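You operate a simulated robot arm through the tools that you are given. There is no shell and no other tool.

You are at the controls of a simulated robot arm. One attempt, no reset.

Task
Put things in order on the top of the long steel bench. At the end: the orange cube is on the grey plain steel plate; the grey cap from the top of the long steel bench stands where the dial gauge stood; the dial gauge stands where the wide white tape roll stood; the wide white tape roll stands where the orange cube stood; whatever was shut is shut again. Leave all else as you found it, and nothing knocked over.

The check looks at the end state, three seconds after you hand in, the way a careful person would. Anything else that was tipped, shoved, dropped, spilled or broken makes it a failure. Lids that push on must go on centred and level and be pressed home; caps that screw on are set level and turned clockwise until they are tight.

Robot
A 6-joint arm with a two-finger parallel gripper, fixed in place. Base frame: the origin is on the floor under the middle of its stand, x ahead of it, y to its left, z up; the work surface is at about z = 0.86. Lengths are in m, angles in degrees, forces in N, time in s.
With the tool pointing down near the work surface it reaches from about 0.26 to 0.68 m from the base axis. Its first joint turns from -66.0 to 66.0 degrees. Payload 2.9 kg.
The tool frame sits at the grasp point between the pads (the TCP): z along the fingers, y along the line on which they close. The tips reach 0.03 m beyond it. The gripper opens to 0.11 m. The fingers are 0.02 m wide and 0.01 m thick; the gripper's body (0.048 by 0.112 m) begins 0.055 m behind the TCP.
Orientation is that of the tool frame in the base frame, as [roll, pitch, yaw] about the fixed x, y, z axes, in that order (R = Rz(yaw) Ry(pitch) Rx(roll)). With the fingers straight down and closing along the base's y, the tool's x points along the base's -x, its y along +y and its z along -z.

Tools
- The arm moves only by the tool drive_tool. Its argument "commands" is a list of rows, each a list of 3 entries, a list of its own where there are three numbers: the closure, from 0 (fully open) to 1 (shut), then the shift along the tool's x, y, z in units of 200 mm (1.0 is 200 mm), then the turn, a rotation vector about the tool's x, y, z in units of 45 degrees (1.0 is 45 degrees). In form: [[jaw, [dx, dy, dz], [wx, wy, wz]], ...]. A call has 1 to 20 rows; each row is the pose to reach, as a shift and turn from the pose commanded when the call began, along the tool's axes at that moment. A call with a number of a shift or a turn outside -1 to 1 is refused whole. A row lasts 0.2 s, in which the tool goes at most 0.05 m and 8.6 degrees; a call with a longer step from one row to the next is refused whole, and so is a gripper value outside its range. A pose out of reach is approached as far as the arm can. The call stops where the force on the tool passes 40 N (or 10 N more than at its start, if that is more) or the arm is blocked; 0.2 s more then pass. The fingers move at their own pace (about 0.108 m/s each) and stop on an object; they squeeze with about 23 N. The grip force told is the motor's: it shows also when the fingers shut on nothing. Time passes only in rows, and 0.2 s behind the last, so rows that repeat a pose let the fingers close. It gives the time, the measured TCP pose, the force on the tool (base axes), the opening and the grip force at its end, in the units of the frame above (readings bear some noise), with the torque about the TCP (base axes, N m) and any sound that the robot's microphone picked up, and new pictures: "views" is both (left out), scene, wrist or none.
- Cameras (640 x 400 px; columns grow to the right, rows downward): "scene" is fixed at [0.0885, 0.463, 1.3663]; the picture's right is [-0.49, -0.87, 0.00], its down [-0.65, 0.37, -0.67] and it looks along [0.58, -0.33, -0.74] (base axes); focal length 241 px, centre (320, 200). "wrist" rides on the gripper at [0.072, 0.017, -0.103] in the tool frame; the picture's right is [-0.23, 0.97, 0.00], its down [-0.76, -0.18, -0.62] and it looks along [-0.61, -0.14, 0.78] (tool axes); focal length 222 px, centre (320, 200). There is no depth. A picture from a camera that has moved, and an enlarged one, comes with that camera's place and axes in the base frame and with its lens.
- close_up(camera, box): a new picture of the part [left, top, right, bottom] of that camera's present view, enlarged. The clock stands still meanwhile.
- sign_off(): hands the job in; it is judged then, once.

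Places have to be worked out from the pictures, the camera data and where the tool is seen. Open the gripper and draw the arm clear of the work before you hand the job in, unless the task says otherwise.

The tools are called after ">>>" by a JSON object that holds its "fn" and its "kwargs". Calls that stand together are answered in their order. drive_tool: Moves the arm, as the interface text tells. Its arguments: {"type":"object","properties":{"commands":{"type":"array"},"views":{"type":"string","enum":["both","scene","wrist","none"]}},"required":["commands"]} The other tools are called the same way: close_up (camera, box) takes an enlarged picture of a part of a camera's view; sign_off () hands the job in.

At the start:

```text
time_s: 0.0
ee_pos: [0.4486, -0.053, 1.097]
orientation: [-180.0, 0.0, -179.9]
contact_force: [0.6, 0.3, -0.4]
torque: [-0.04, 0.0, -0.01]
grip_width: 0.1101
grasp_force: 0.1
```

scene: 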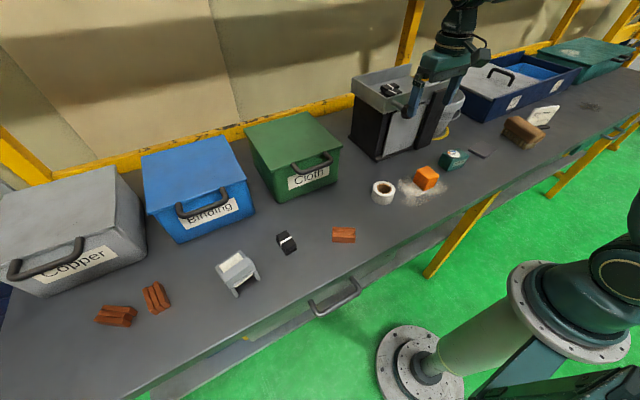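
wrist: 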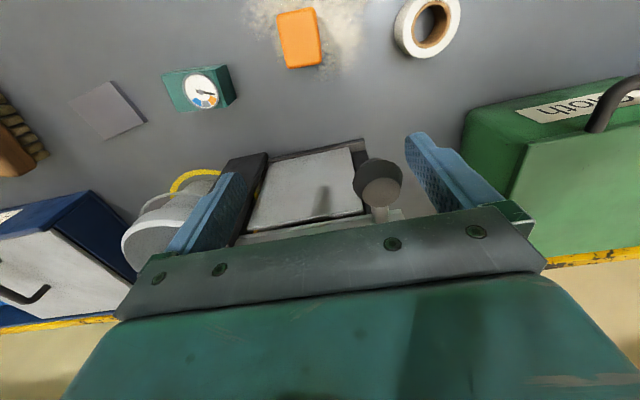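

The first pictures show the bench with the cube, tape roll, gauge and plate in a row. I take enlarged views to find the grey cap and the details before moving.

>>> {"fn": "close_up", "kwargs": {"camera": "scene", "box": [340, 120, 580, 270]}}

>>> {"fn": "close_up", "kwargs": {"camera": "scene", "box": [340, 30, 500, 130]}}

>>> {"fn": "close_up", "kwargs": {"camera": "scene", "box": [200, 200, 380, 320]}}

>>> {"fn": "close_up", "kwargs": {"camera": "wrist", "box": [0, 0, 640, 240]}}

>>> {"fn": "close_up", "kwargs": {"camera": "scene", "box": [440, 0, 640, 160]}}

>>> {"fn": "close_up", "kwargs": {"camera": "scene", "box": [60, 250, 220, 350]}}

```text
2.67 times, centred on (460, 195) of scene
camera zoom: at [0.0885, 0.463, 1.3663], right [-0.49, -0.87, 0.0], down [-0.65, 0.37, -0.67], along [0.58, -0.33, -0.74], focal length 642 px, centre (-53, 213)
```

zoom: 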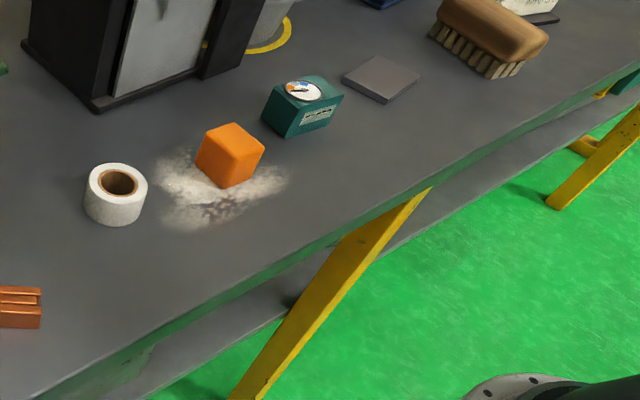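

```text
4.00 times, centred on (420, 80) of scene
camera zoom: at [0.0885, 0.463, 1.3663], right [-0.49, -0.87, 0.0], down [-0.65, 0.37, -0.67], along [0.58, -0.33, -0.74], focal length 964 px, centre (-80, 680)
```

zoom: 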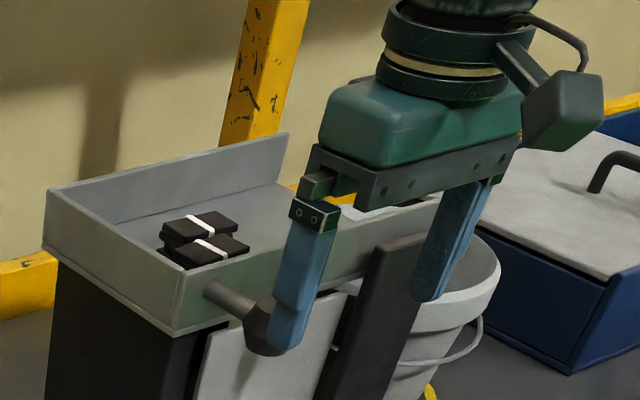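

```text
3.33 times, centred on (290, 260) of scene
camera zoom: at [0.0885, 0.463, 1.3663], right [-0.49, -0.87, 0.0], down [-0.65, 0.37, -0.67], along [0.58, -0.33, -0.74], focal length 803 px, centre (420, 0)
```

zoom: 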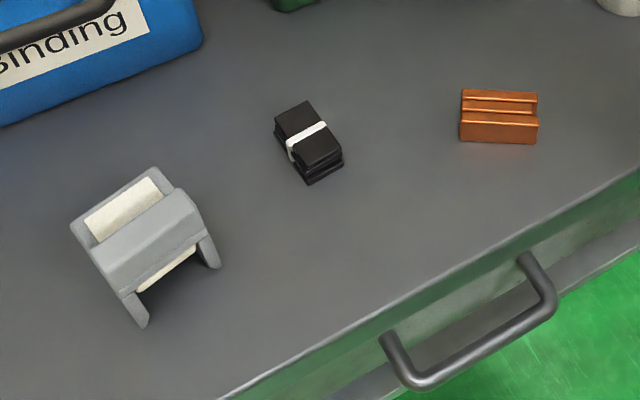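

```text
1.00 times, centred on (320, 120) of wrist (not enlarged: the box is as wide or as high as the picture)
camera zoom: at [0.3763, -0.0354, 1.1994], right [0.23, 0.97, 0.0], down [0.76, -0.18, 0.62], along [0.61, -0.14, -0.78], focal length 222 px, centre (320, 280)
```

zoom: 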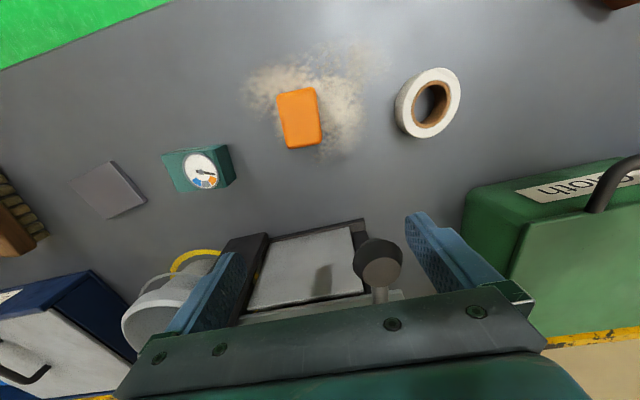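

```text
2.50 times, centred on (540, 80) of scene
camera zoom: at [0.0885, 0.463, 1.3663], right [-0.49, -0.87, 0.0], down [-0.65, 0.37, -0.67], along [0.58, -0.33, -0.74], focal length 602 px, centre (-230, 500)
```

zoom: 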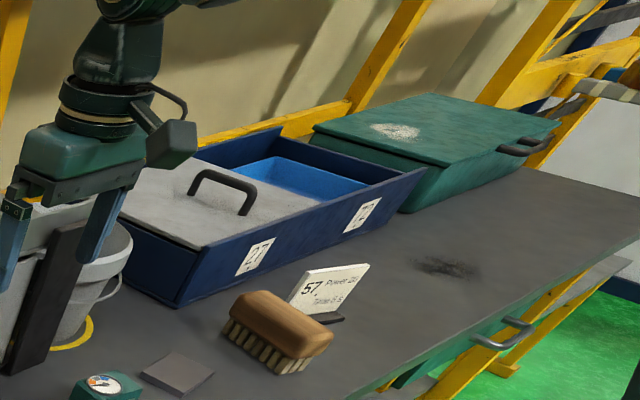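

```text
4.00 times, centred on (140, 300) of scene
camera zoom: at [0.0885, 0.463, 1.3663], right [-0.49, -0.87, 0.0], down [-0.65, 0.37, -0.67], along [0.58, -0.33, -0.74], focal length 964 px, centre (1040, -200)
```

zoom: 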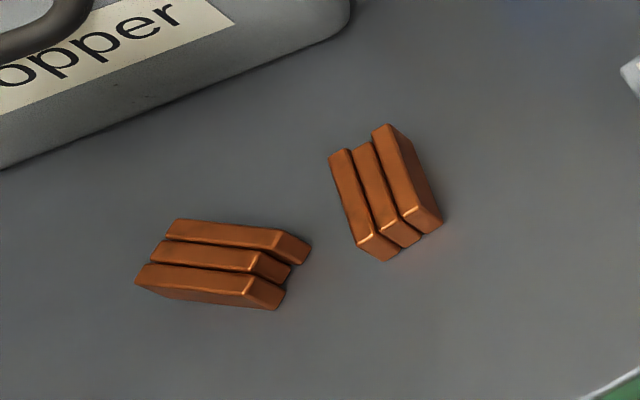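

The grey cap is not obvious yet. I look closer at the grey object on the left, the black-sided housing with a lever, and the blue tray before moving.

>>> {"fn": "close_up", "kwargs": {"camera": "scene", "box": [200, 235, 280, 305]}}

>>> {"fn": "close_up", "kwargs": {"camera": "scene", "box": [340, 60, 480, 170]}}

>>> {"fn": "close_up", "kwargs": {"camera": "wrist", "box": [100, 120, 460, 280]}}

>>> {"fn": "close_up", "kwargs": {"camera": "scene", "box": [380, 130, 500, 210]}}

>>> {"fn": "close_up", "kwargs": {"camera": "scene", "box": [0, 100, 240, 300]}}

>>> {"fn": "close_up", "kwargs": {"camera": "scene", "box": [200, 260, 440, 400]}}

```text
5.71 times, centred on (240, 270) of scene
camera zoom: at [0.0885, 0.463, 1.3663], right [-0.49, -0.87, 0.0], down [-0.65, 0.37, -0.67], along [0.58, -0.33, -0.74], focal length 1377 px, centre (777, -200)
```

zoom: 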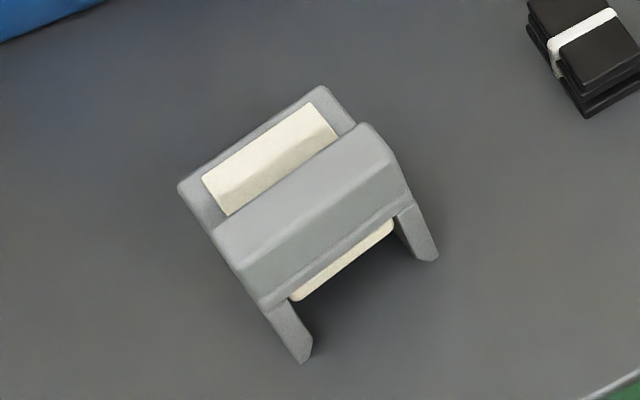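

```text
3.64 times, centred on (410, 115) of scene
camera zoom: at [0.0885, 0.463, 1.3663], right [-0.49, -0.87, 0.0], down [-0.65, 0.37, -0.67], along [0.58, -0.33, -0.74], focal length 876 px, centre (-7, 509)
```

zoom: 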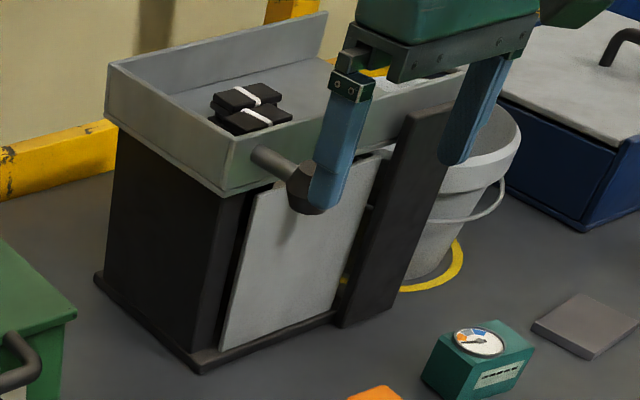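

```text
1.78 times, centred on (280, 200) of wrist
camera zoom: at [0.3763, -0.0354, 1.1994], right [0.23, 0.97, 0.0], down [0.76, -0.18, 0.62], along [0.61, -0.14, -0.78], focal length 395 px, centre (391, 200)
```

zoom: 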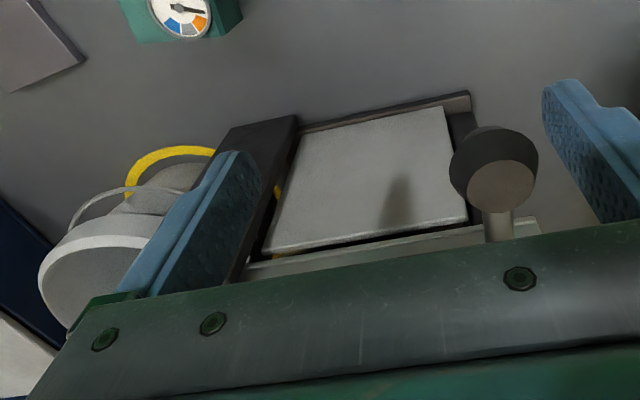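

```text
5.00 times, centred on (440, 170) of scene
camera zoom: at [0.0885, 0.463, 1.3663], right [-0.49, -0.87, 0.0], down [-0.65, 0.37, -0.67], along [0.58, -0.33, -0.74], focal length 1205 px, centre (-280, 350)
```

zoom: 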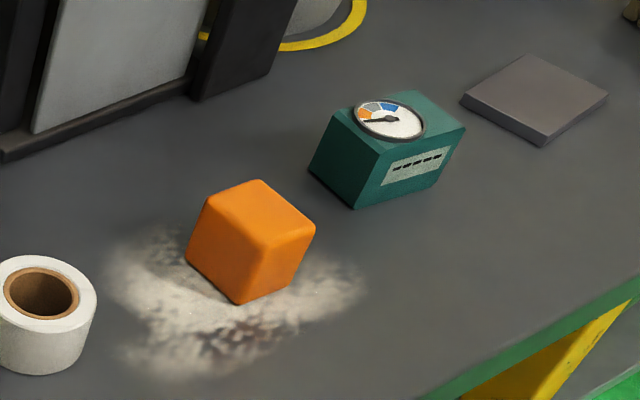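

```text
2.00 times, centred on (120, 200) of scene
camera zoom: at [0.0885, 0.463, 1.3663], right [-0.49, -0.87, 0.0], down [-0.65, 0.37, -0.67], along [0.58, -0.33, -0.74], focal length 482 px, centre (720, 200)
```

zoom: 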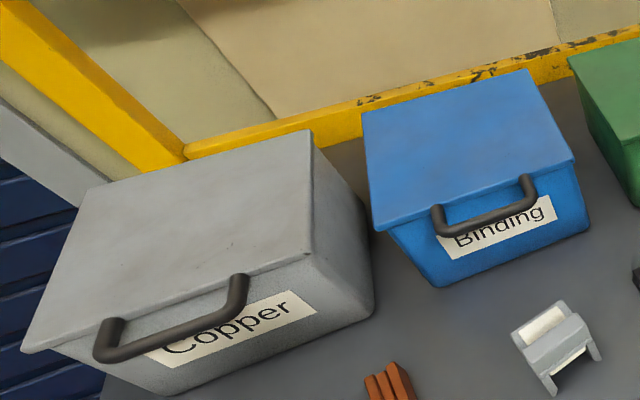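

```text
2.67 times, centred on (320, 330) of scene
camera zoom: at [0.0885, 0.463, 1.3663], right [-0.49, -0.87, 0.0], down [-0.65, 0.37, -0.67], along [0.58, -0.33, -0.74], focal length 642 px, centre (320, -147)
```

zoom: 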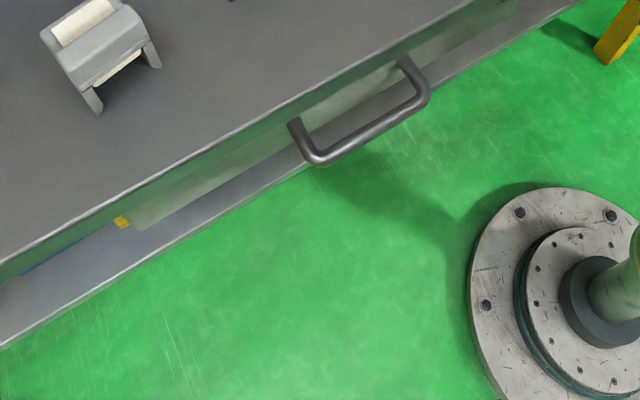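

The cap is not in view from here; the housing, bucket and tray block parts of the bench. I draw the arm back toward the base and tilt the tool forward, so the wrist camera looks at the housing front and the back of the bench.

>>> {"fn": "drive_tool", "kwargs": {"commands": [[0, [0.2, 0, -0.05], [0, 0, 0]], [0, [0.4, 0, -0.1], [0, -0.15, 0]], [0, [0.6, 0, -0.1], [0, -0.3, 0]], [0, [0.7, 0, -0.1], [0, -0.45, 0]], [0, [0.7, 0, -0.1], [0, -0.6, 0]], [0, [0.7, 0, -0.1], [0, -0.75, 0]], [0, [0.7, 0, -0.1], [0, -0.75, 0]], [0, [0.7, 0, -0.1], [0, -0.75, 0]]], "views": "both"}}

```text
time_s: 1.8
ee_pos: [0.3096, -0.0539, 1.1169]
orientation: [-179.9, 33.8, 180.0]
contact_force: [-0.2, -0.4, 0.1]
torque: [0.03, 0.0, 0.01]
grip_width: 0.1099
grasp_force: 0.2
camera wrist: at [0.1918, -0.0356, 1.1619], right [0.19, 0.97, 0.13], down [0.29, -0.18, 0.94], along [0.94, -0.14, -0.31], focal length 222 px, centre (320, 200)
```

scene: 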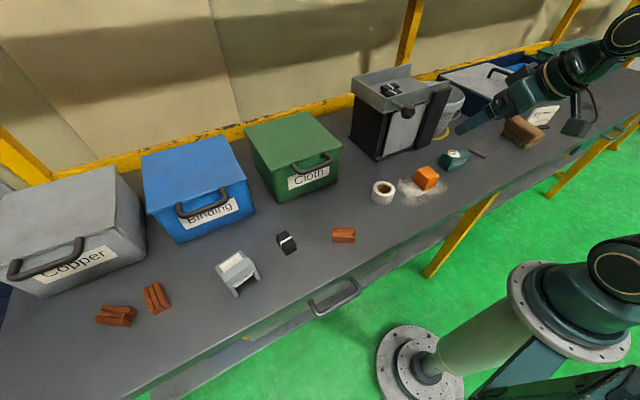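
wrist: 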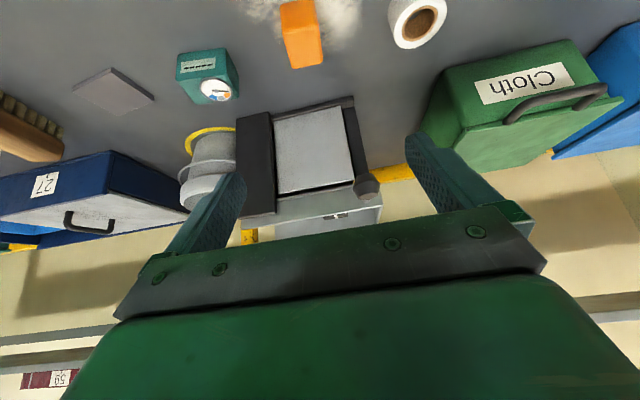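

>>> {"fn": "close_up", "kwargs": {"camera": "scene", "box": [340, 50, 480, 170]}}

>>> {"fn": "close_up", "kwargs": {"camera": "wrist", "box": [170, 80, 430, 250]}}

>>> {"fn": "close_up", "kwargs": {"camera": "wrist", "box": [0, 60, 250, 260]}}

```text
3.33 times, centred on (410, 110) of scene
camera zoom: at [0.0885, 0.463, 1.3663], right [-0.49, -0.87, 0.0], down [-0.65, 0.37, -0.67], along [0.58, -0.33, -0.74], focal length 803 px, centre (20, 500)
```

zoom: 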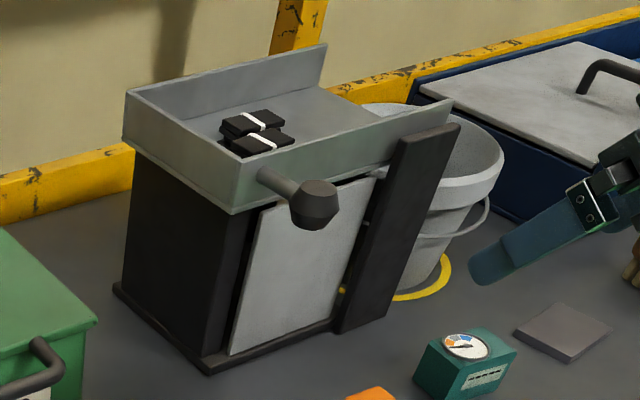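

```text
2.35 times, centred on (300, 165) of wrist
camera zoom: at [0.1918, -0.0356, 1.1619], right [0.19, 0.97, 0.13], down [0.29, -0.18, 0.94], along [0.94, -0.14, -0.31], focal length 523 px, centre (367, 282)
```

zoom: 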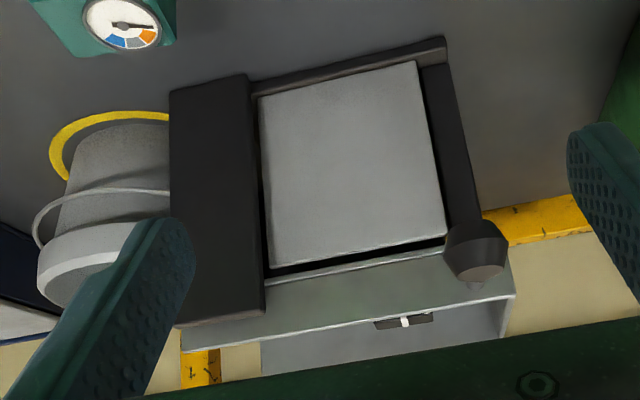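

```text
2.00 times, centred on (125, 160) of wrist
camera zoom: at [0.1918, -0.0356, 1.1619], right [0.19, 0.97, 0.13], down [0.29, -0.18, 0.94], along [0.94, -0.14, -0.31], focal length 444 px, centre (710, 280)
```

zoom: 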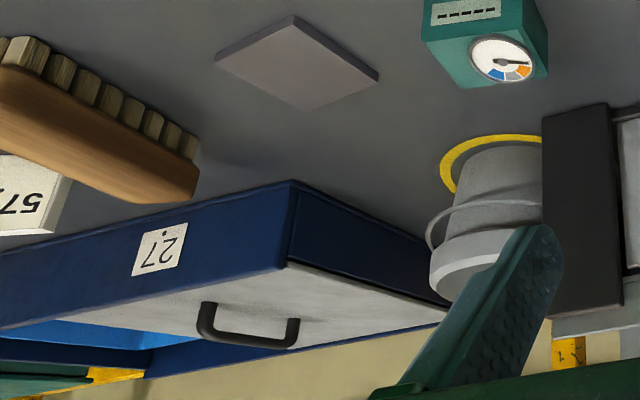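

The housing has a grey door panel and a knob lever; the cap could be in there, but first I check the rest of the bench. I swing the arm left with yaw to inspect the grey object and the hidden corners on that side.

>>> {"fn": "drive_tool", "kwargs": {"commands": [[0, [0.04, 0.167, -0.028], [-0.08, 0, -0.12]], [0, [0.083, 0.333, -0.056], [-0.165, 0, -0.246]], [0, [0.125, 0.5, -0.083], [-0.247, 0, -0.37]], [0, [0.167, 0.667, -0.111], [-0.33, 0, -0.493]], [0, [0.208, 0.833, -0.139], [-0.41, 0, -0.616]], [0, [0.25, 1.0, -0.167], [-0.494, 0, -0.739]], [0, [0.25, 1.0, -0.167], [-0.494, 0, -0.739]]], "views": "both"}}

```text
time_s: 3.4
ee_pos: [0.2481, 0.1481, 1.1179]
orientation: [-179.9, 33.7, -140.0]
contact_force: [-0.9, 0.1, 0.0]
torque: [-0.01, -0.02, 0.03]
grip_width: 0.11
grasp_force: 0.1
camera wrist: at [0.1474, 0.0853, 1.1626], right [-0.48, 0.87, 0.13], down [0.33, 0.05, 0.94], along [0.81, 0.5, -0.31], focal length 222 px, centre (320, 200)
```

scene: 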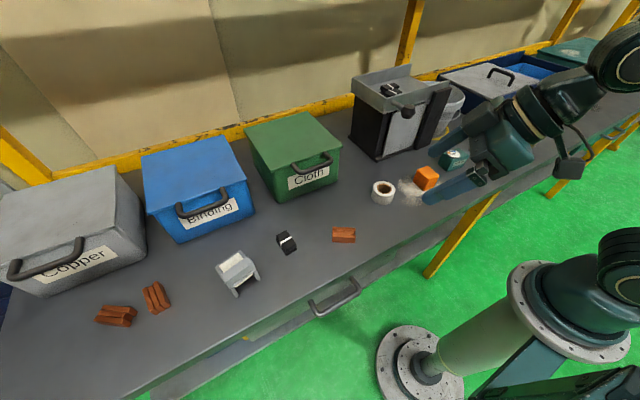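
wrist: 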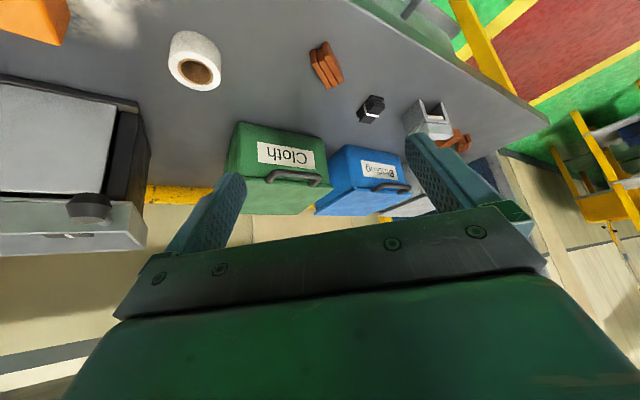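

>>> {"fn": "close_up", "kwargs": {"camera": "wrist", "box": [340, 60, 560, 230]}}

>>> {"fn": "close_up", "kwargs": {"camera": "wrist", "box": [0, 50, 200, 270]}}

>>> {"fn": "close_up", "kwargs": {"camera": "scene", "box": [440, 30, 640, 160]}}

```text
2.35 times, centred on (450, 145) of wrist
camera zoom: at [0.1474, 0.0853, 1.1626], right [-0.48, 0.87, 0.13], down [0.33, 0.05, 0.94], along [0.81, 0.5, -0.31], focal length 523 px, centre (14, 329)
```

zoom: 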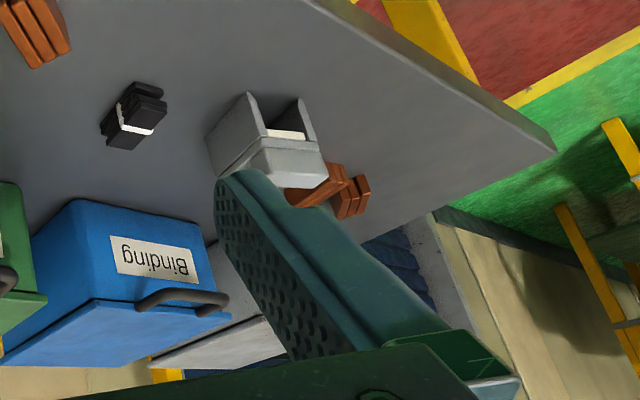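

```text
1.82 times, centred on (100, 160) of wrist
camera zoom: at [0.1474, 0.0853, 1.1626], right [-0.48, 0.87, 0.13], down [0.33, 0.05, 0.94], along [0.81, 0.5, -0.31], focal length 404 px, centre (720, 273)
```

zoom: 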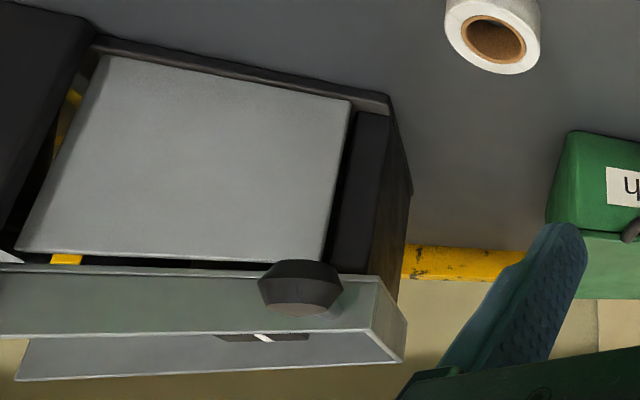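

```text
3.08 times, centred on (540, 95) of scene
camera zoom: at [0.0885, 0.463, 1.3663], right [-0.49, -0.87, 0.0], down [-0.65, 0.37, -0.67], along [0.58, -0.33, -0.74], focal length 741 px, centre (-357, 523)
```

zoom: 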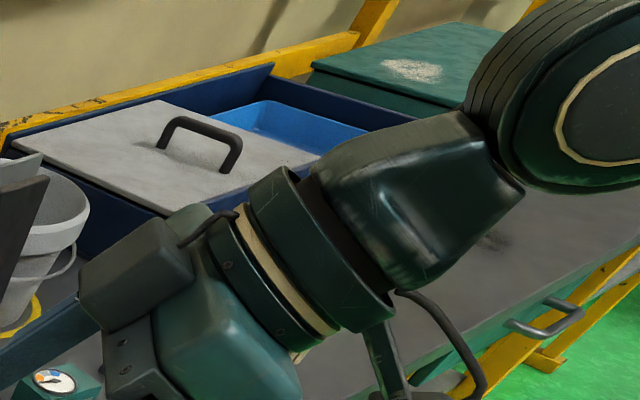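

The left side holds only bins, copper stacks, a black stack and a cradle; no cap there. I now swing right to inspect the bucket, tray and the area behind the brush and sign.

>>> {"fn": "drive_tool", "kwargs": {"commands": [[0, [-0.02, -0.16, 0], [0.09, 0, 0.13]], [0, [-0.04, -0.32, 0], [0.18, 0, 0.26]], [0, [-0.06, -0.48, 0], [0.27, 0, 0.39]], [0, [-0.08, -0.64, 0], [0.36, 0, 0.52]], [0, [-0.1, -0.8, 0], [0.45, 0, 0.65]], [0, [-0.12, -0.96, 0], [0.5, 0, 0.74]], [0, [-0.12, -0.96, 0], [0.5, 0, 0.74]]], "views": "none"}}

```text
time_s: 5.0
ee_pos: [0.3876, 0.0131, 1.1294]
orientation: [-179.7, 33.9, 179.8]
contact_force: [-0.3, 0.1, 0.1]
torque: [0.01, 0.05, 0.01]
grip_width: 0.1102
grasp_force: 0.0
```

I keep going right and back, turning the camera toward the right end of the bench.

>>> {"fn": "drive_tool", "kwargs": {"commands": [[0, [0.08, -0.167, -0.055], [0.08, 0, 0.12]], [0, [0.167, -0.333, -0.11], [0.165, 0, 0.246]], [0, [0.25, -0.5, -0.167], [0.247, 0, 0.37]], [0, [0.333, -0.667, -0.22], [0.33, 0, 0.493]], [0, [0.417, -0.833, -0.277], [0.41, 0, 0.616]], [0, [0.5, -1.0, -0.33], [0.494, 0, 0.739]], [0, [0.5, -1.0, -0.33], [0.494, 0, 0.739]]], "views": "both"}}

```text
time_s: 6.6
ee_pos: [0.267, -0.1874, 1.1307]
orientation: [-179.9, 33.9, 139.8]
contact_force: [-0.1, 0.5, -0.5]
torque: [0.0, -0.01, -0.03]
grip_width: 0.1099
grasp_force: 0.0
camera wrist: at [0.1895, -0.0978, 1.1745], right [0.77, 0.62, 0.12], down [0.1, -0.32, 0.94], along [0.63, -0.72, -0.31], focal length 222 px, centre (320, 200)
```

scene: 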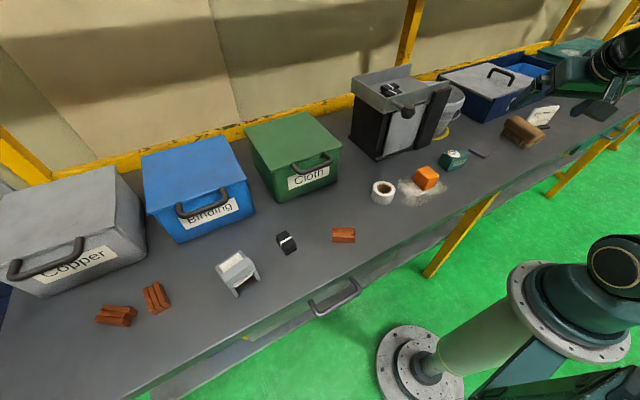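
wrist: 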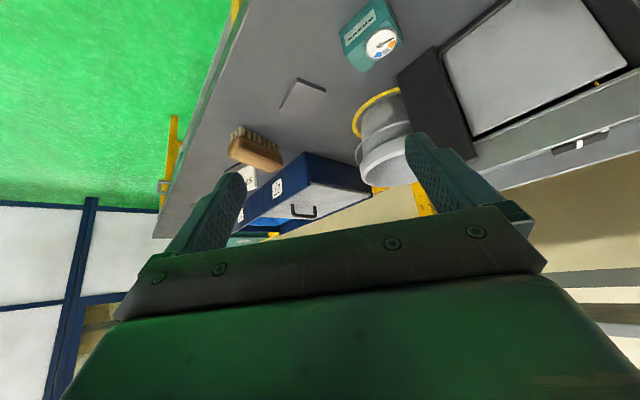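

No cap on the right side either, so the closed housing or the bucket are the candidates. I bring the camera nearer to the housing's front to study the panel, the dark slab and the knob.

>>> {"fn": "drive_tool", "kwargs": {"commands": [[0, [0.014, 0.074, 0.091], [-0.083, 0, -0.1235]], [0, [0.028, 0.147, 0.182], [-0.166, 0, -0.247]], [0, [0.042, 0.22, 0.273], [-0.249, 0, -0.37]], [0, [0.055, 0.294, 0.364], [-0.332, 0, -0.494]], [0, [0.069, 0.367, 0.455], [-0.415, 0, -0.617]], [0, [0.083, 0.441, 0.546], [-0.498, 0, -0.741]], [0, [0.083, 0.441, 0.546], [-0.498, 0, -0.741]]], "views": "wrist"}}

```text
time_s: 8.2
ee_pos: [0.36, -0.1498, 1.0285]
orientation: [-179.9, 33.9, -179.9]
contact_force: [-0.7, -0.8, -0.3]
torque: [0.02, -0.01, 0.01]
grip_width: 0.1101
grasp_force: 0.0
camera wrist: at [0.243, -0.1319, 1.0731], right [0.19, 0.97, 0.12], down [0.29, -0.18, 0.94], along [0.94, -0.14, -0.31], focal length 222 px, centre (320, 200)
```

wrist: 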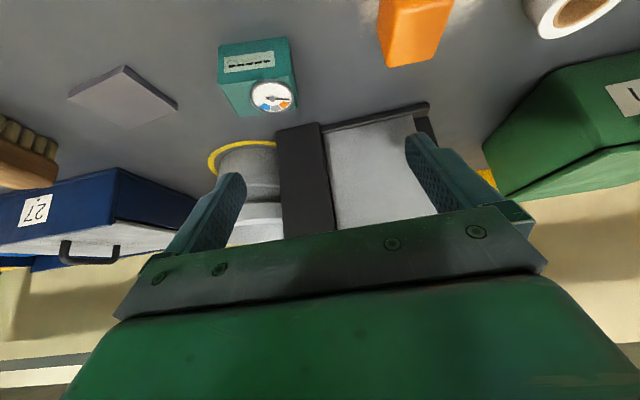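

The gripper hides the housing's upper part, so I tilt the tool further toward horizontal to see the front of the housing square on.

>>> {"fn": "drive_tool", "kwargs": {"commands": [[0, [0.02, 0.0, -0.05], [0, -0.15, 0]], [0, [0.04, 0, -0.1], [0, -0.3, 0]], [0, [0.06, 0, -0.15], [0, -0.45, 0]], [0, [0.08, 0.05, -0.2], [0, -0.6, 0]], [0, [0.08, 0.1, -0.2], [0, -0.6, 0]]], "views": "both"}}

```text
time_s: 9.4
ee_pos: [0.3504, -0.156, 1.0709]
orientation: [-179.9, 60.9, -179.8]
contact_force: [0.4, -0.4, -0.4]
torque: [0.0, 0.01, 0.01]
grip_width: 0.1099
grasp_force: 0.0
out of reach, approached as far as the arm can: row 3, 4, 5
camera wrist: at [0.226, -0.1381, 1.0579], right [0.11, 0.97, 0.2], down [-0.17, -0.18, 0.97], along [0.98, -0.14, 0.15], focal length 222 px, centre (320, 200)
```

scene: 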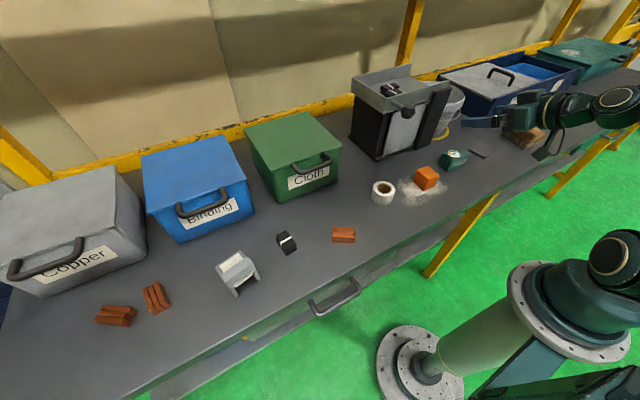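
wrist: 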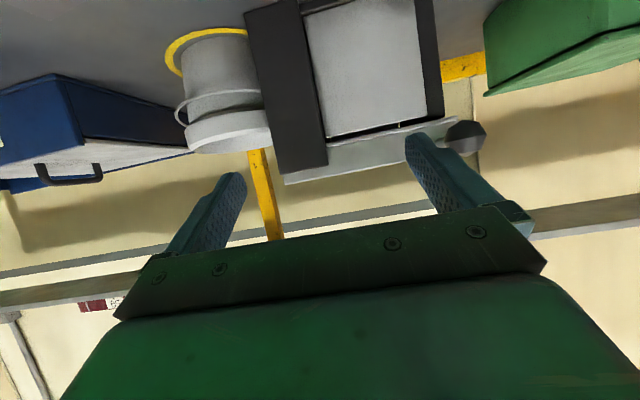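

>>> {"fn": "close_up", "kwargs": {"camera": "wrist", "box": [160, 0, 500, 200]}}

>>> {"fn": "close_up", "kwargs": {"camera": "scene", "box": [370, 60, 470, 165]}}

```text
1.88 times, centred on (330, 100) of wrist
camera zoom: at [0.226, -0.1381, 1.0579], right [0.11, 0.97, 0.2], down [-0.17, -0.18, 0.97], along [0.98, -0.14, 0.15], focal length 418 px, centre (301, 388)
```

zoom: 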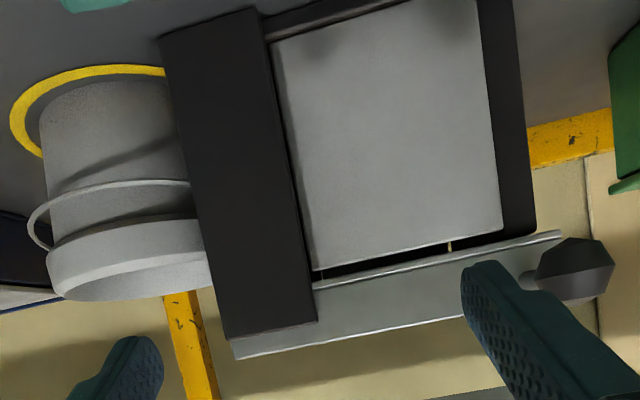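

```text
3.81 times, centred on (420, 112) of scene
camera zoom: at [0.0885, 0.463, 1.3663], right [-0.49, -0.87, 0.0], down [-0.65, 0.37, -0.67], along [0.58, -0.33, -0.74], focal length 918 px, centre (-61, 533)
```

zoom: 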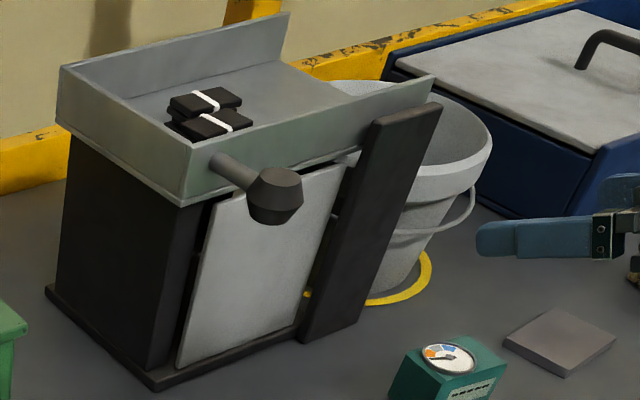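

The housing's rear seems open and light shows over the panel's top; nothing cap-like in front. I raise the tool and level it to look down behind the housing and into the bucket.

>>> {"fn": "drive_tool", "kwargs": {"commands": [[0, [-0.15, 0.04, -0.036], [0, 0.167, 0]], [0, [-0.3, 0.08, -0.072], [0, 0.333, 0]], [0, [-0.45, 0.12, -0.11], [0, 0.5, 0]], [0, [-0.6, 0.17, -0.145], [0, 0.667, 0]], [0, [-0.75, 0.21, -0.18], [0, 0.833, 0]], [0, [-0.91, 0.25, -0.218], [0, 1.0, 0]], [0, [-0.91, 0.25, -0.218], [0, 1.0, 0]]], "views": "wrist"}}

```text
time_s: 11.0
ee_pos: [0.4027, -0.1047, 1.2507]
orientation: [-180.0, 15.8, -180.0]
contact_force: [0.7, -0.5, -0.5]
torque: [0.03, 0.01, 0.02]
grip_width: 0.1098
grasp_force: 0.1
camera wrist: at [0.3063, -0.087, 1.3305], right [0.22, 0.97, 0.06], down [0.56, -0.18, 0.81], along [0.8, -0.14, -0.59], focal length 222 px, centre (320, 200)
```

wrist: 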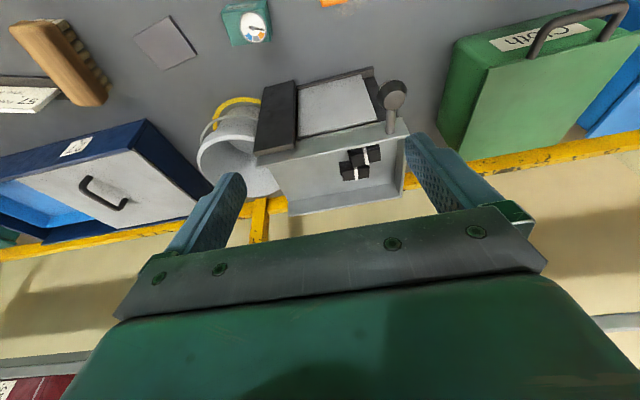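

>>> {"fn": "close_up", "kwargs": {"camera": "wrist", "box": [180, 60, 440, 230]}}

>>> {"fn": "close_up", "kwargs": {"camera": "wrist", "box": [0, 0, 280, 270]}}

>>> {"fn": "close_up", "kwargs": {"camera": "scene", "box": [420, 60, 640, 170]}}

```text
2.35 times, centred on (310, 145) of wrist
camera zoom: at [0.3063, -0.087, 1.3305], right [0.22, 0.97, 0.06], down [0.56, -0.18, 0.81], along [0.8, -0.14, -0.59], focal length 523 px, centre (344, 329)
```

zoom: 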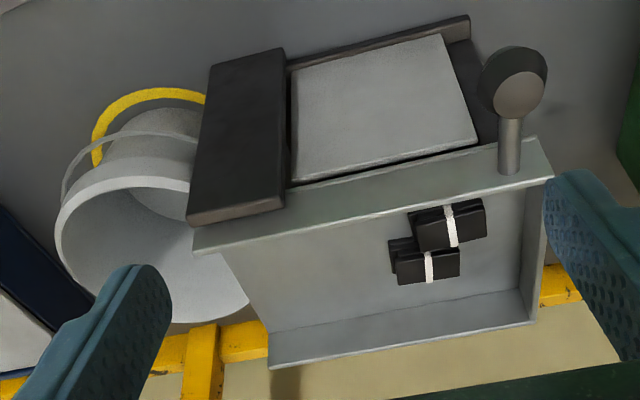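

```text
1.48 times, centred on (140, 135) of wrist
camera zoom: at [0.3063, -0.087, 1.3305], right [0.22, 0.97, 0.06], down [0.56, -0.18, 0.81], along [0.8, -0.14, -0.59], focal length 329 px, centre (587, 296)
```

zoom: 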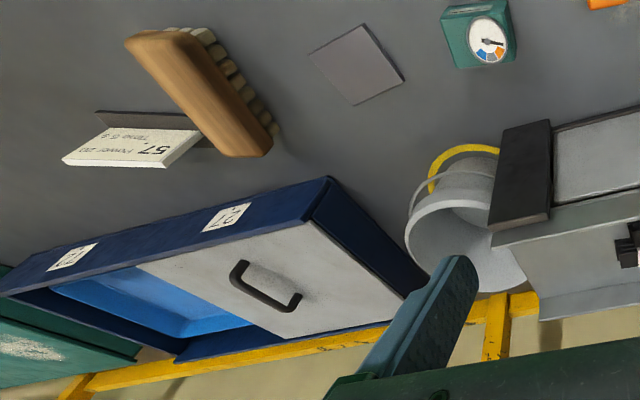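

```text
2.91 times, centred on (530, 115) of scene
camera zoom: at [0.0885, 0.463, 1.3663], right [-0.49, -0.87, 0.0], down [-0.65, 0.37, -0.67], along [0.58, -0.33, -0.74], focal length 701 px, centre (-291, 447)
```

zoom: 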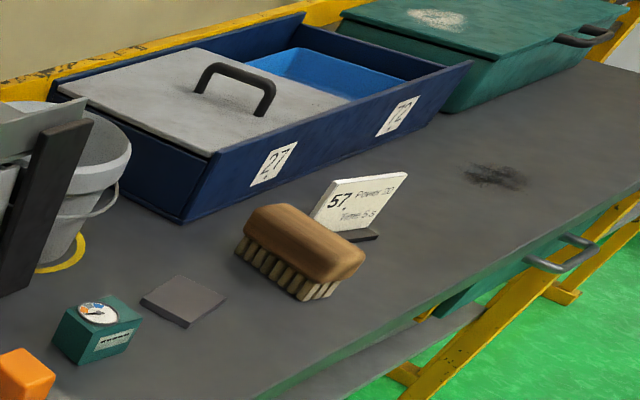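

The bucket is empty and the tray on top holds only black bundles. I now go left to look closely at the grey object there from above, to rule it in or out as the cap.

>>> {"fn": "drive_tool", "kwargs": {"commands": [[0, [0.05, 0.2, 0], [-0.04, 0.06, -0.14]], [0, [0.1, 0.4, 0.0], [-0.08, 0.1, -0.28]], [0, [0.15, 0.6, 0.0], [-0.12, 0.1, -0.42]], [0, [0.2, 0.8, 0.0], [-0.16, 0.1, -0.56]], [0, [0.25, 0.98, 0.0], [-0.2, 0.1, -0.7]], [0, [0.25, 0.98, 0.0], [-0.2, 0.1, -0.7]]], "views": "none"}}

```text
time_s: 12.4
ee_pos: [0.3523, 0.0923, 1.2372]
orientation: [178.7, 11.5, -147.4]
contact_force: [0.6, -0.9, 0.2]
torque: [-0.02, -0.03, -0.02]
grip_width: 0.1099
grasp_force: 0.1
```

Continuing left toward the grey object, keeping high above everything.

>>> {"fn": "drive_tool", "kwargs": {"commands": [[0, [-0.03, 0.2, 0.05], [0, 0, -0.09]], [0, [-0.07, 0.4, 0.1], [0, 0, -0.18]], [0, [-0.1, 0.6, 0.15], [0, 0, -0.27]], [0, [-0.14, 0.8, 0.2], [0, 0, -0.36]], [0, [-0.17, 0.98, 0.24], [0, 0, -0.44]], [0, [-0.17, 0.98, 0.24], [0, 0, -0.44]]], "views": "wrist"}}

```text
time_s: 13.8
ee_pos: [0.2815, 0.2801, 1.2028]
orientation: [-177.3, 11.4, -127.3]
contact_force: [0.7, 0.1, 0.0]
torque: [-0.04, 0.0, 0.0]
grip_width: 0.1099
grasp_force: 0.1
camera wrist: at [0.2105, 0.2222, 1.2865], right [-0.63, 0.77, 0.0], down [0.49, 0.41, 0.77], along [0.6, 0.49, -0.64], focal length 222 px, centre (320, 200)
```

wrist: 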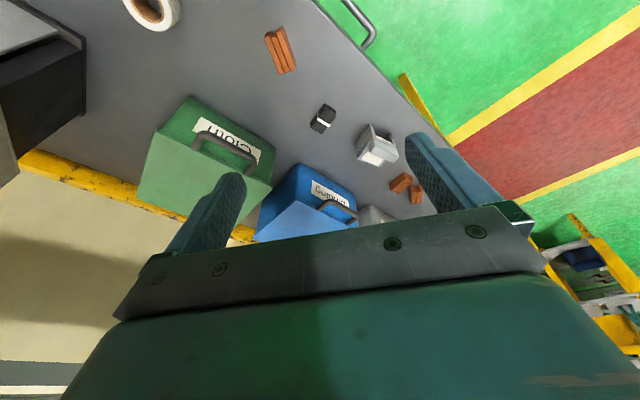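

>>> {"fn": "close_up", "kwargs": {"camera": "wrist", "box": [300, 90, 440, 220]}}

>>> {"fn": "close_up", "kwargs": {"camera": "wrist", "box": [0, 0, 280, 250]}}

>>> {"fn": "close_up", "kwargs": {"camera": "scene", "box": [345, 60, 455, 165]}}

```text
3.08 times, centred on (370, 155) of wrist
camera zoom: at [0.2105, 0.2222, 1.2865], right [-0.63, 0.77, 0.0], down [0.49, 0.41, 0.77], along [0.6, 0.49, -0.64], focal length 684 px, centre (166, 338)
```

zoom: 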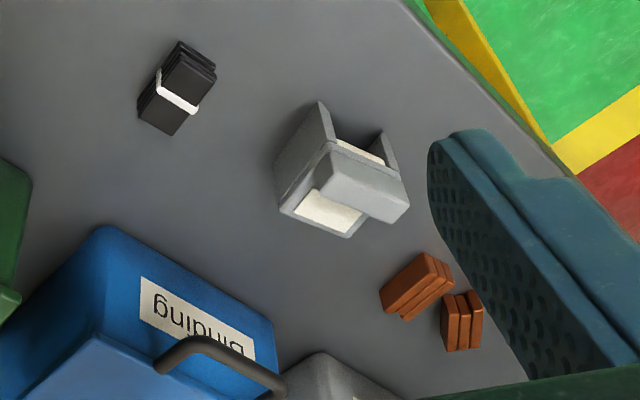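

```text
1.60 times, centred on (140, 125) of wrist
camera zoom: at [0.2105, 0.2222, 1.2865], right [-0.63, 0.77, 0.0], down [0.49, 0.41, 0.77], along [0.6, 0.49, -0.64], focal length 355 px, centre (608, 320)
```

zoom: 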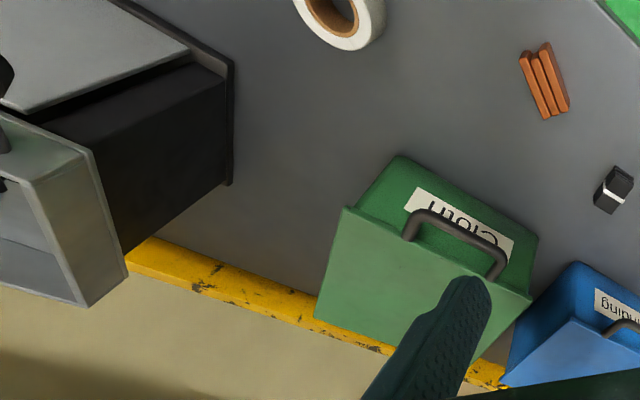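

```text
3.81 times, centred on (400, 112) of scene
camera zoom: at [0.0885, 0.463, 1.3663], right [-0.49, -0.87, 0.0], down [-0.65, 0.37, -0.67], along [0.58, -0.33, -0.74], focal length 918 px, centre (15, 533)
```

zoom: 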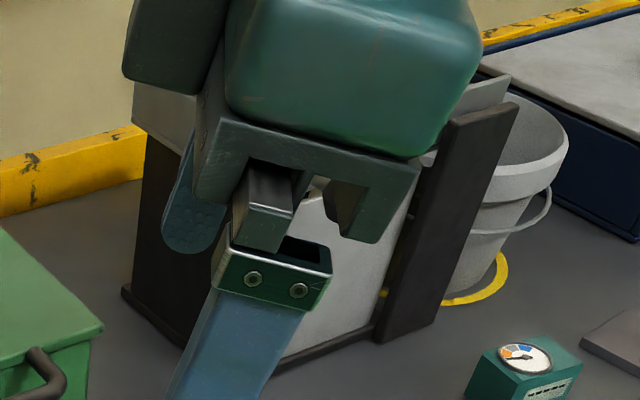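

The grey object on the left is a cradle with cream pads, not a cap. I return to the housing with a lower, oblique view from its left-front, to look at its gaps and the lever mounting.

>>> {"fn": "drive_tool", "kwargs": {"commands": [[0, [0.115, -0.104, 0.02], [0.033, 0.008, 0.163]], [0, [0.23, -0.208, 0.04], [0.066, 0.015, 0.327]], [0, [0.345, -0.312, 0.06], [0.099, 0.023, 0.49]], [0, [0.46, -0.417, 0.08], [0.132, 0.03, 0.653]], [0, [0.575, -0.52, 0.1], [0.165, 0.038, 0.817]], [0, [0.69, -0.625, 0.115], [0.198, 0.046, 0.98]], [0, [0.69, -0.625, 0.115], [0.198, 0.046, 0.98]]], "views": "none"}}

```text
time_s: 15.4
ee_pos: [0.303, 0.0997, 1.1572]
orientation: [-177.2, 11.4, -172.5]
contact_force: [0.3, 0.1, -0.1]
torque: [0.01, 0.0, 0.01]
grip_width: 0.1099
grasp_force: 0.0
```

>>> {"fn": "drive_tool", "kwargs": {"commands": [[0, [-0.03, 0.015, 0.1], [0.018, -0.107, 0.09]], [0, [-0.06, 0.03, 0.2], [0.036, -0.213, 0.18]], [0, [-0.09, 0.045, 0.3], [0.055, -0.32, 0.27]], [0, [-0.12, 0.06, 0.4], [0.073, -0.427, 0.363]], [0, [-0.15, 0.075, 0.5], [0.09, -0.533, 0.453]], [0, [-0.18, 0.09, 0.6], [0.11, -0.64, 0.544]], [0, [-0.18, 0.09, 0.6], [0.11, -0.64, 0.544]]], "views": "both"}}

```text
time_s: 17.0
ee_pos: [0.3596, 0.119, 1.0469]
orientation: [175.5, 40.5, 160.1]
contact_force: [0.1, 0.7, 0.2]
torque: [0.0, 0.02, -0.01]
grip_width: 0.1099
grasp_force: 0.0
camera wrist: at [0.2476, 0.1685, 1.0784], right [0.44, 0.87, 0.21], down [0.1, -0.28, 0.96], along [0.89, -0.41, -0.21], focal length 222 px, centre (320, 200)
```

scene: 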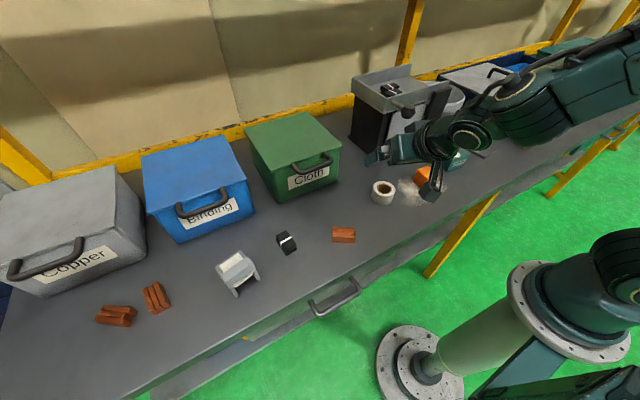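
wrist: 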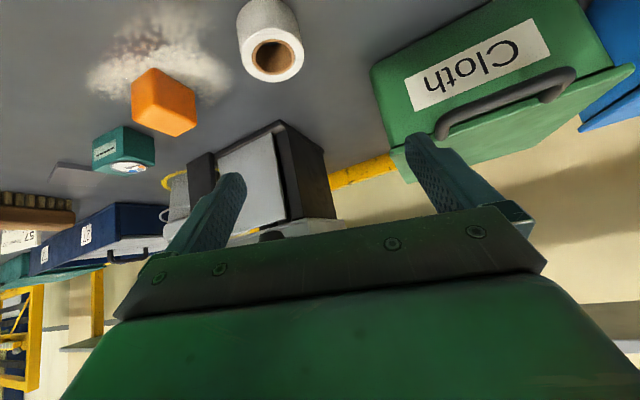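

>>> {"fn": "close_up", "kwargs": {"camera": "wrist", "box": [150, 100, 360, 260]}}

>>> {"fn": "close_up", "kwargs": {"camera": "scene", "box": [340, 60, 480, 200]}}

```text
2.50 times, centred on (255, 180) of wrist
camera zoom: at [0.2476, 0.1685, 1.0784], right [0.44, 0.87, 0.21], down [0.1, -0.28, 0.96], along [0.89, -0.41, -0.21], focal length 555 px, centre (482, 250)
```

zoom: 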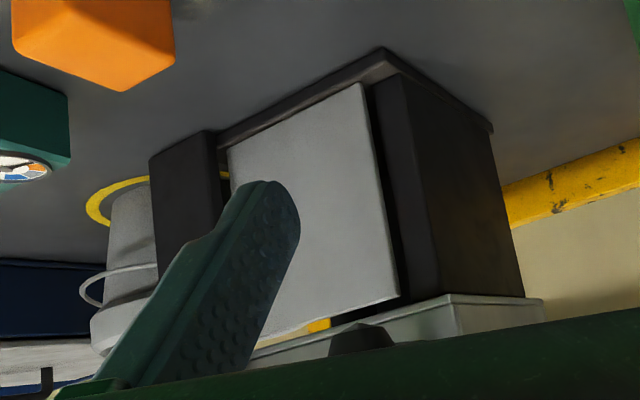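

```text
2.86 times, centred on (410, 130) of scene
camera zoom: at [0.0885, 0.463, 1.3663], right [-0.49, -0.87, 0.0], down [-0.65, 0.37, -0.67], along [0.58, -0.33, -0.74], focal length 688 px, centre (63, 400)
```

zoom: 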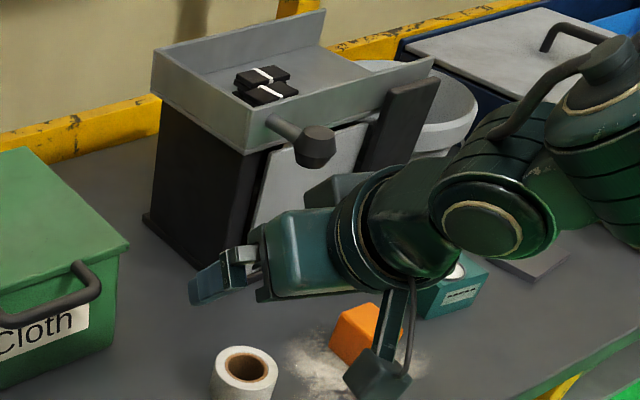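

Through the gap beside the slab I see the bucket's ring, so the housing is open toward the bucket side. I go up and around to the right to look into the housing from that side.

>>> {"fn": "drive_tool", "kwargs": {"commands": [[0, [-0.11, -0.14, -0.083], [0, 0.15, 0]], [0, [-0.22, -0.28, -0.166], [0, 0.3, 0]], [0, [-0.33, -0.42, -0.25], [0, 0.45, 0]], [0, [-0.44, -0.56, -0.333], [0, 0.6, 0]], [0, [-0.55, -0.7, -0.416], [0, 0.75, 0]], [0, [-0.65, -0.84, -0.5], [0, 0.9, 0]], [0, [-0.65, -0.84, -0.5], [0, 0.9, 0]]], "views": "none"}}

```text
time_s: 18.6
ee_pos: [0.3394, -0.0642, 1.197]
orientation: [176.5, 0.0, 163.2]
contact_force: [-0.7, 0.3, 0.3]
torque: [-0.02, -0.01, 0.0]
grip_width: 0.1101
grasp_force: 0.0
```

>>> {"fn": "drive_tool", "kwargs": {"commands": [[0, [-0.07, -0.145, 0], [0, 0, -0.155]], [0, [-0.14, -0.29, 0], [0, 0, -0.31]], [0, [-0.21, -0.435, 0.01], [0, 0, -0.465]], [0, [-0.28, -0.58, 0.02], [0, 0, -0.62]], [0, [-0.35, -0.725, 0.03], [0, 0, -0.775]], [0, [-0.418, -0.87, 0.04], [0, 0, -0.93]], [0, [-0.418, -0.87, 0.05], [0, 0, -0.93]]], "views": "scene"}}

```text
time_s: 20.2
ee_pos: [0.371, -0.252, 1.1774]
orientation: [177.4, 2.4, -154.9]
contact_force: [-0.5, 1.0, 0.5]
torque: [0.03, -0.02, 0.0]
grip_width: 0.11
grasp_force: 0.0
```

scene: 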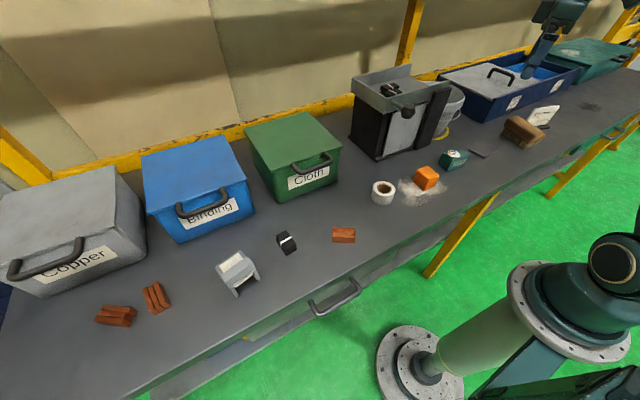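

>>> {"fn": "drive_tool", "kwargs": {"commands": [[0, [0.026, -0.15, 0.08], [0, 0, -0.137]], [0, [0.052, -0.3, 0.16], [0, 0, -0.273]], [0, [0.078, -0.45, 0.24], [0, 0, -0.41]], [0, [0.104, -0.6, 0.32], [0, 0, -0.547]], [0, [0.13, -0.75, 0.4], [0, 0, -0.683]], [0, [0.155, -0.9, 0.45], [0, 0, -0.82]], [0, [0.155, -0.9, 0.45], [0, 0, -0.82]]], "views": "wrist"}}

```text
time_s: 21.8
ee_pos: [0.4211, -0.4356, 1.0754]
orientation: [179.0, 1.7, -118.0]
contact_force: [0.7, 0.5, 0.0]
torque: [0.01, -0.02, 0.02]
grip_width: 0.1098
grasp_force: 0.1
out of reach, approached as far as the arm can: row 6, 7
camera wrist: at [0.3732, -0.4946, 1.1757], right [-0.75, 0.66, 0.02], down [0.52, 0.57, 0.64], along [0.41, 0.5, -0.77], focal length 222 px, centre (320, 200)
```

wrist: 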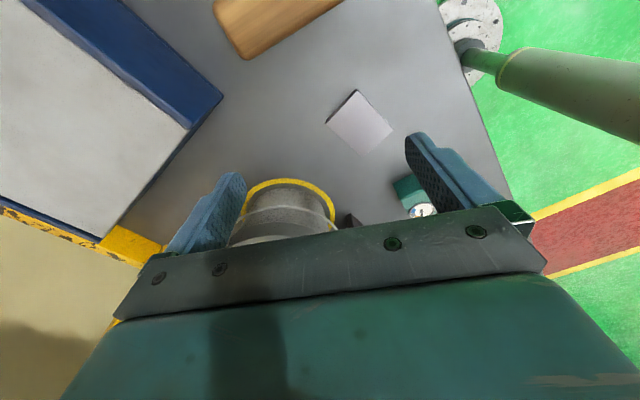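

Now I tilt the tool forward so the camera looks horizontally past the bucket into the housing's side.

>>> {"fn": "drive_tool", "kwargs": {"commands": [[0, [0, 0, 0], [0, -0.15, 0]], [0, [0, 0, 0], [0, -0.3, 0]], [0, [0, 0, 0], [0, -0.45, 0]], [0, [0, 0, 0], [0, -0.6, 0]], [0, [0, 0, 0], [0, -0.75, 0]], [0, [0, 0, 0], [0, -0.9, 0]], [0, [0, 0, 0], [0, -0.9, 0]]], "views": "both"}}

```text
time_s: 23.4
ee_pos: [0.4148, -0.4169, 1.0726]
orientation: [179.4, 23.5, -118.4]
contact_force: [-0.2, -0.7, -0.3]
torque: [0.02, -0.01, -0.01]
grip_width: 0.1101
grasp_force: 0.0
out of reach, approached as far as the arm can: row 1, 2, 3, 4, 5, 6, 7
camera wrist: at [0.3505, -0.5038, 1.1379], right [-0.76, 0.64, 0.1], down [0.38, 0.31, 0.87], along [0.53, 0.7, -0.48], focal length 222 px, centre (320, 200)
```

scene: 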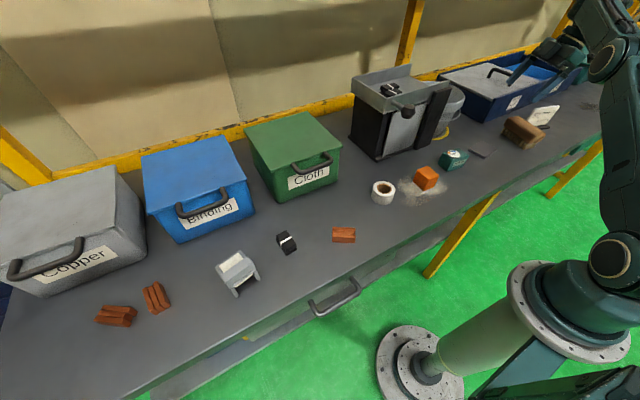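
wrist: 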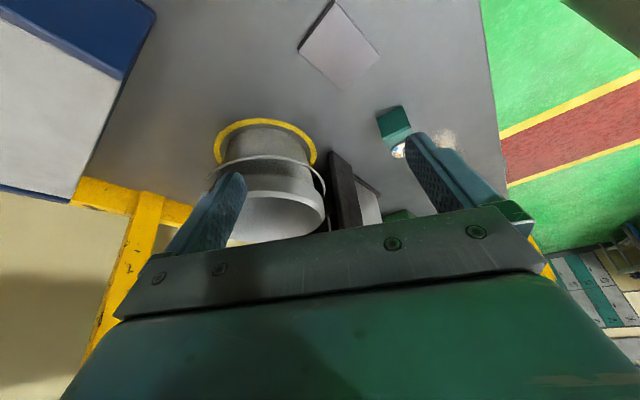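

>>> {"fn": "close_up", "kwargs": {"camera": "wrist", "box": [190, 90, 450, 250]}}

```text
2.46 times, centred on (320, 170) of wrist
camera zoom: at [0.3505, -0.5038, 1.1379], right [-0.76, 0.64, 0.1], down [0.38, 0.31, 0.87], along [0.53, 0.7, -0.48], focal length 547 px, centre (320, 274)
```

zoom: 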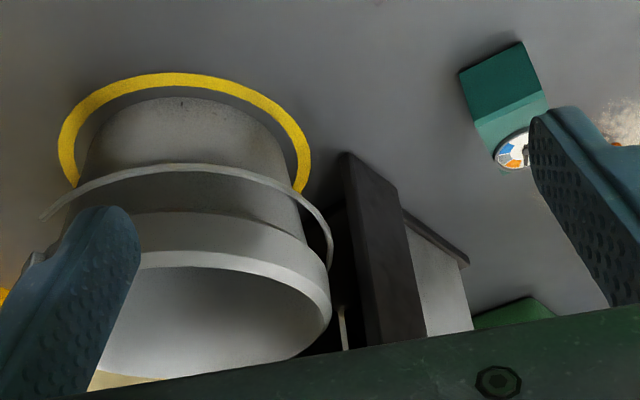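

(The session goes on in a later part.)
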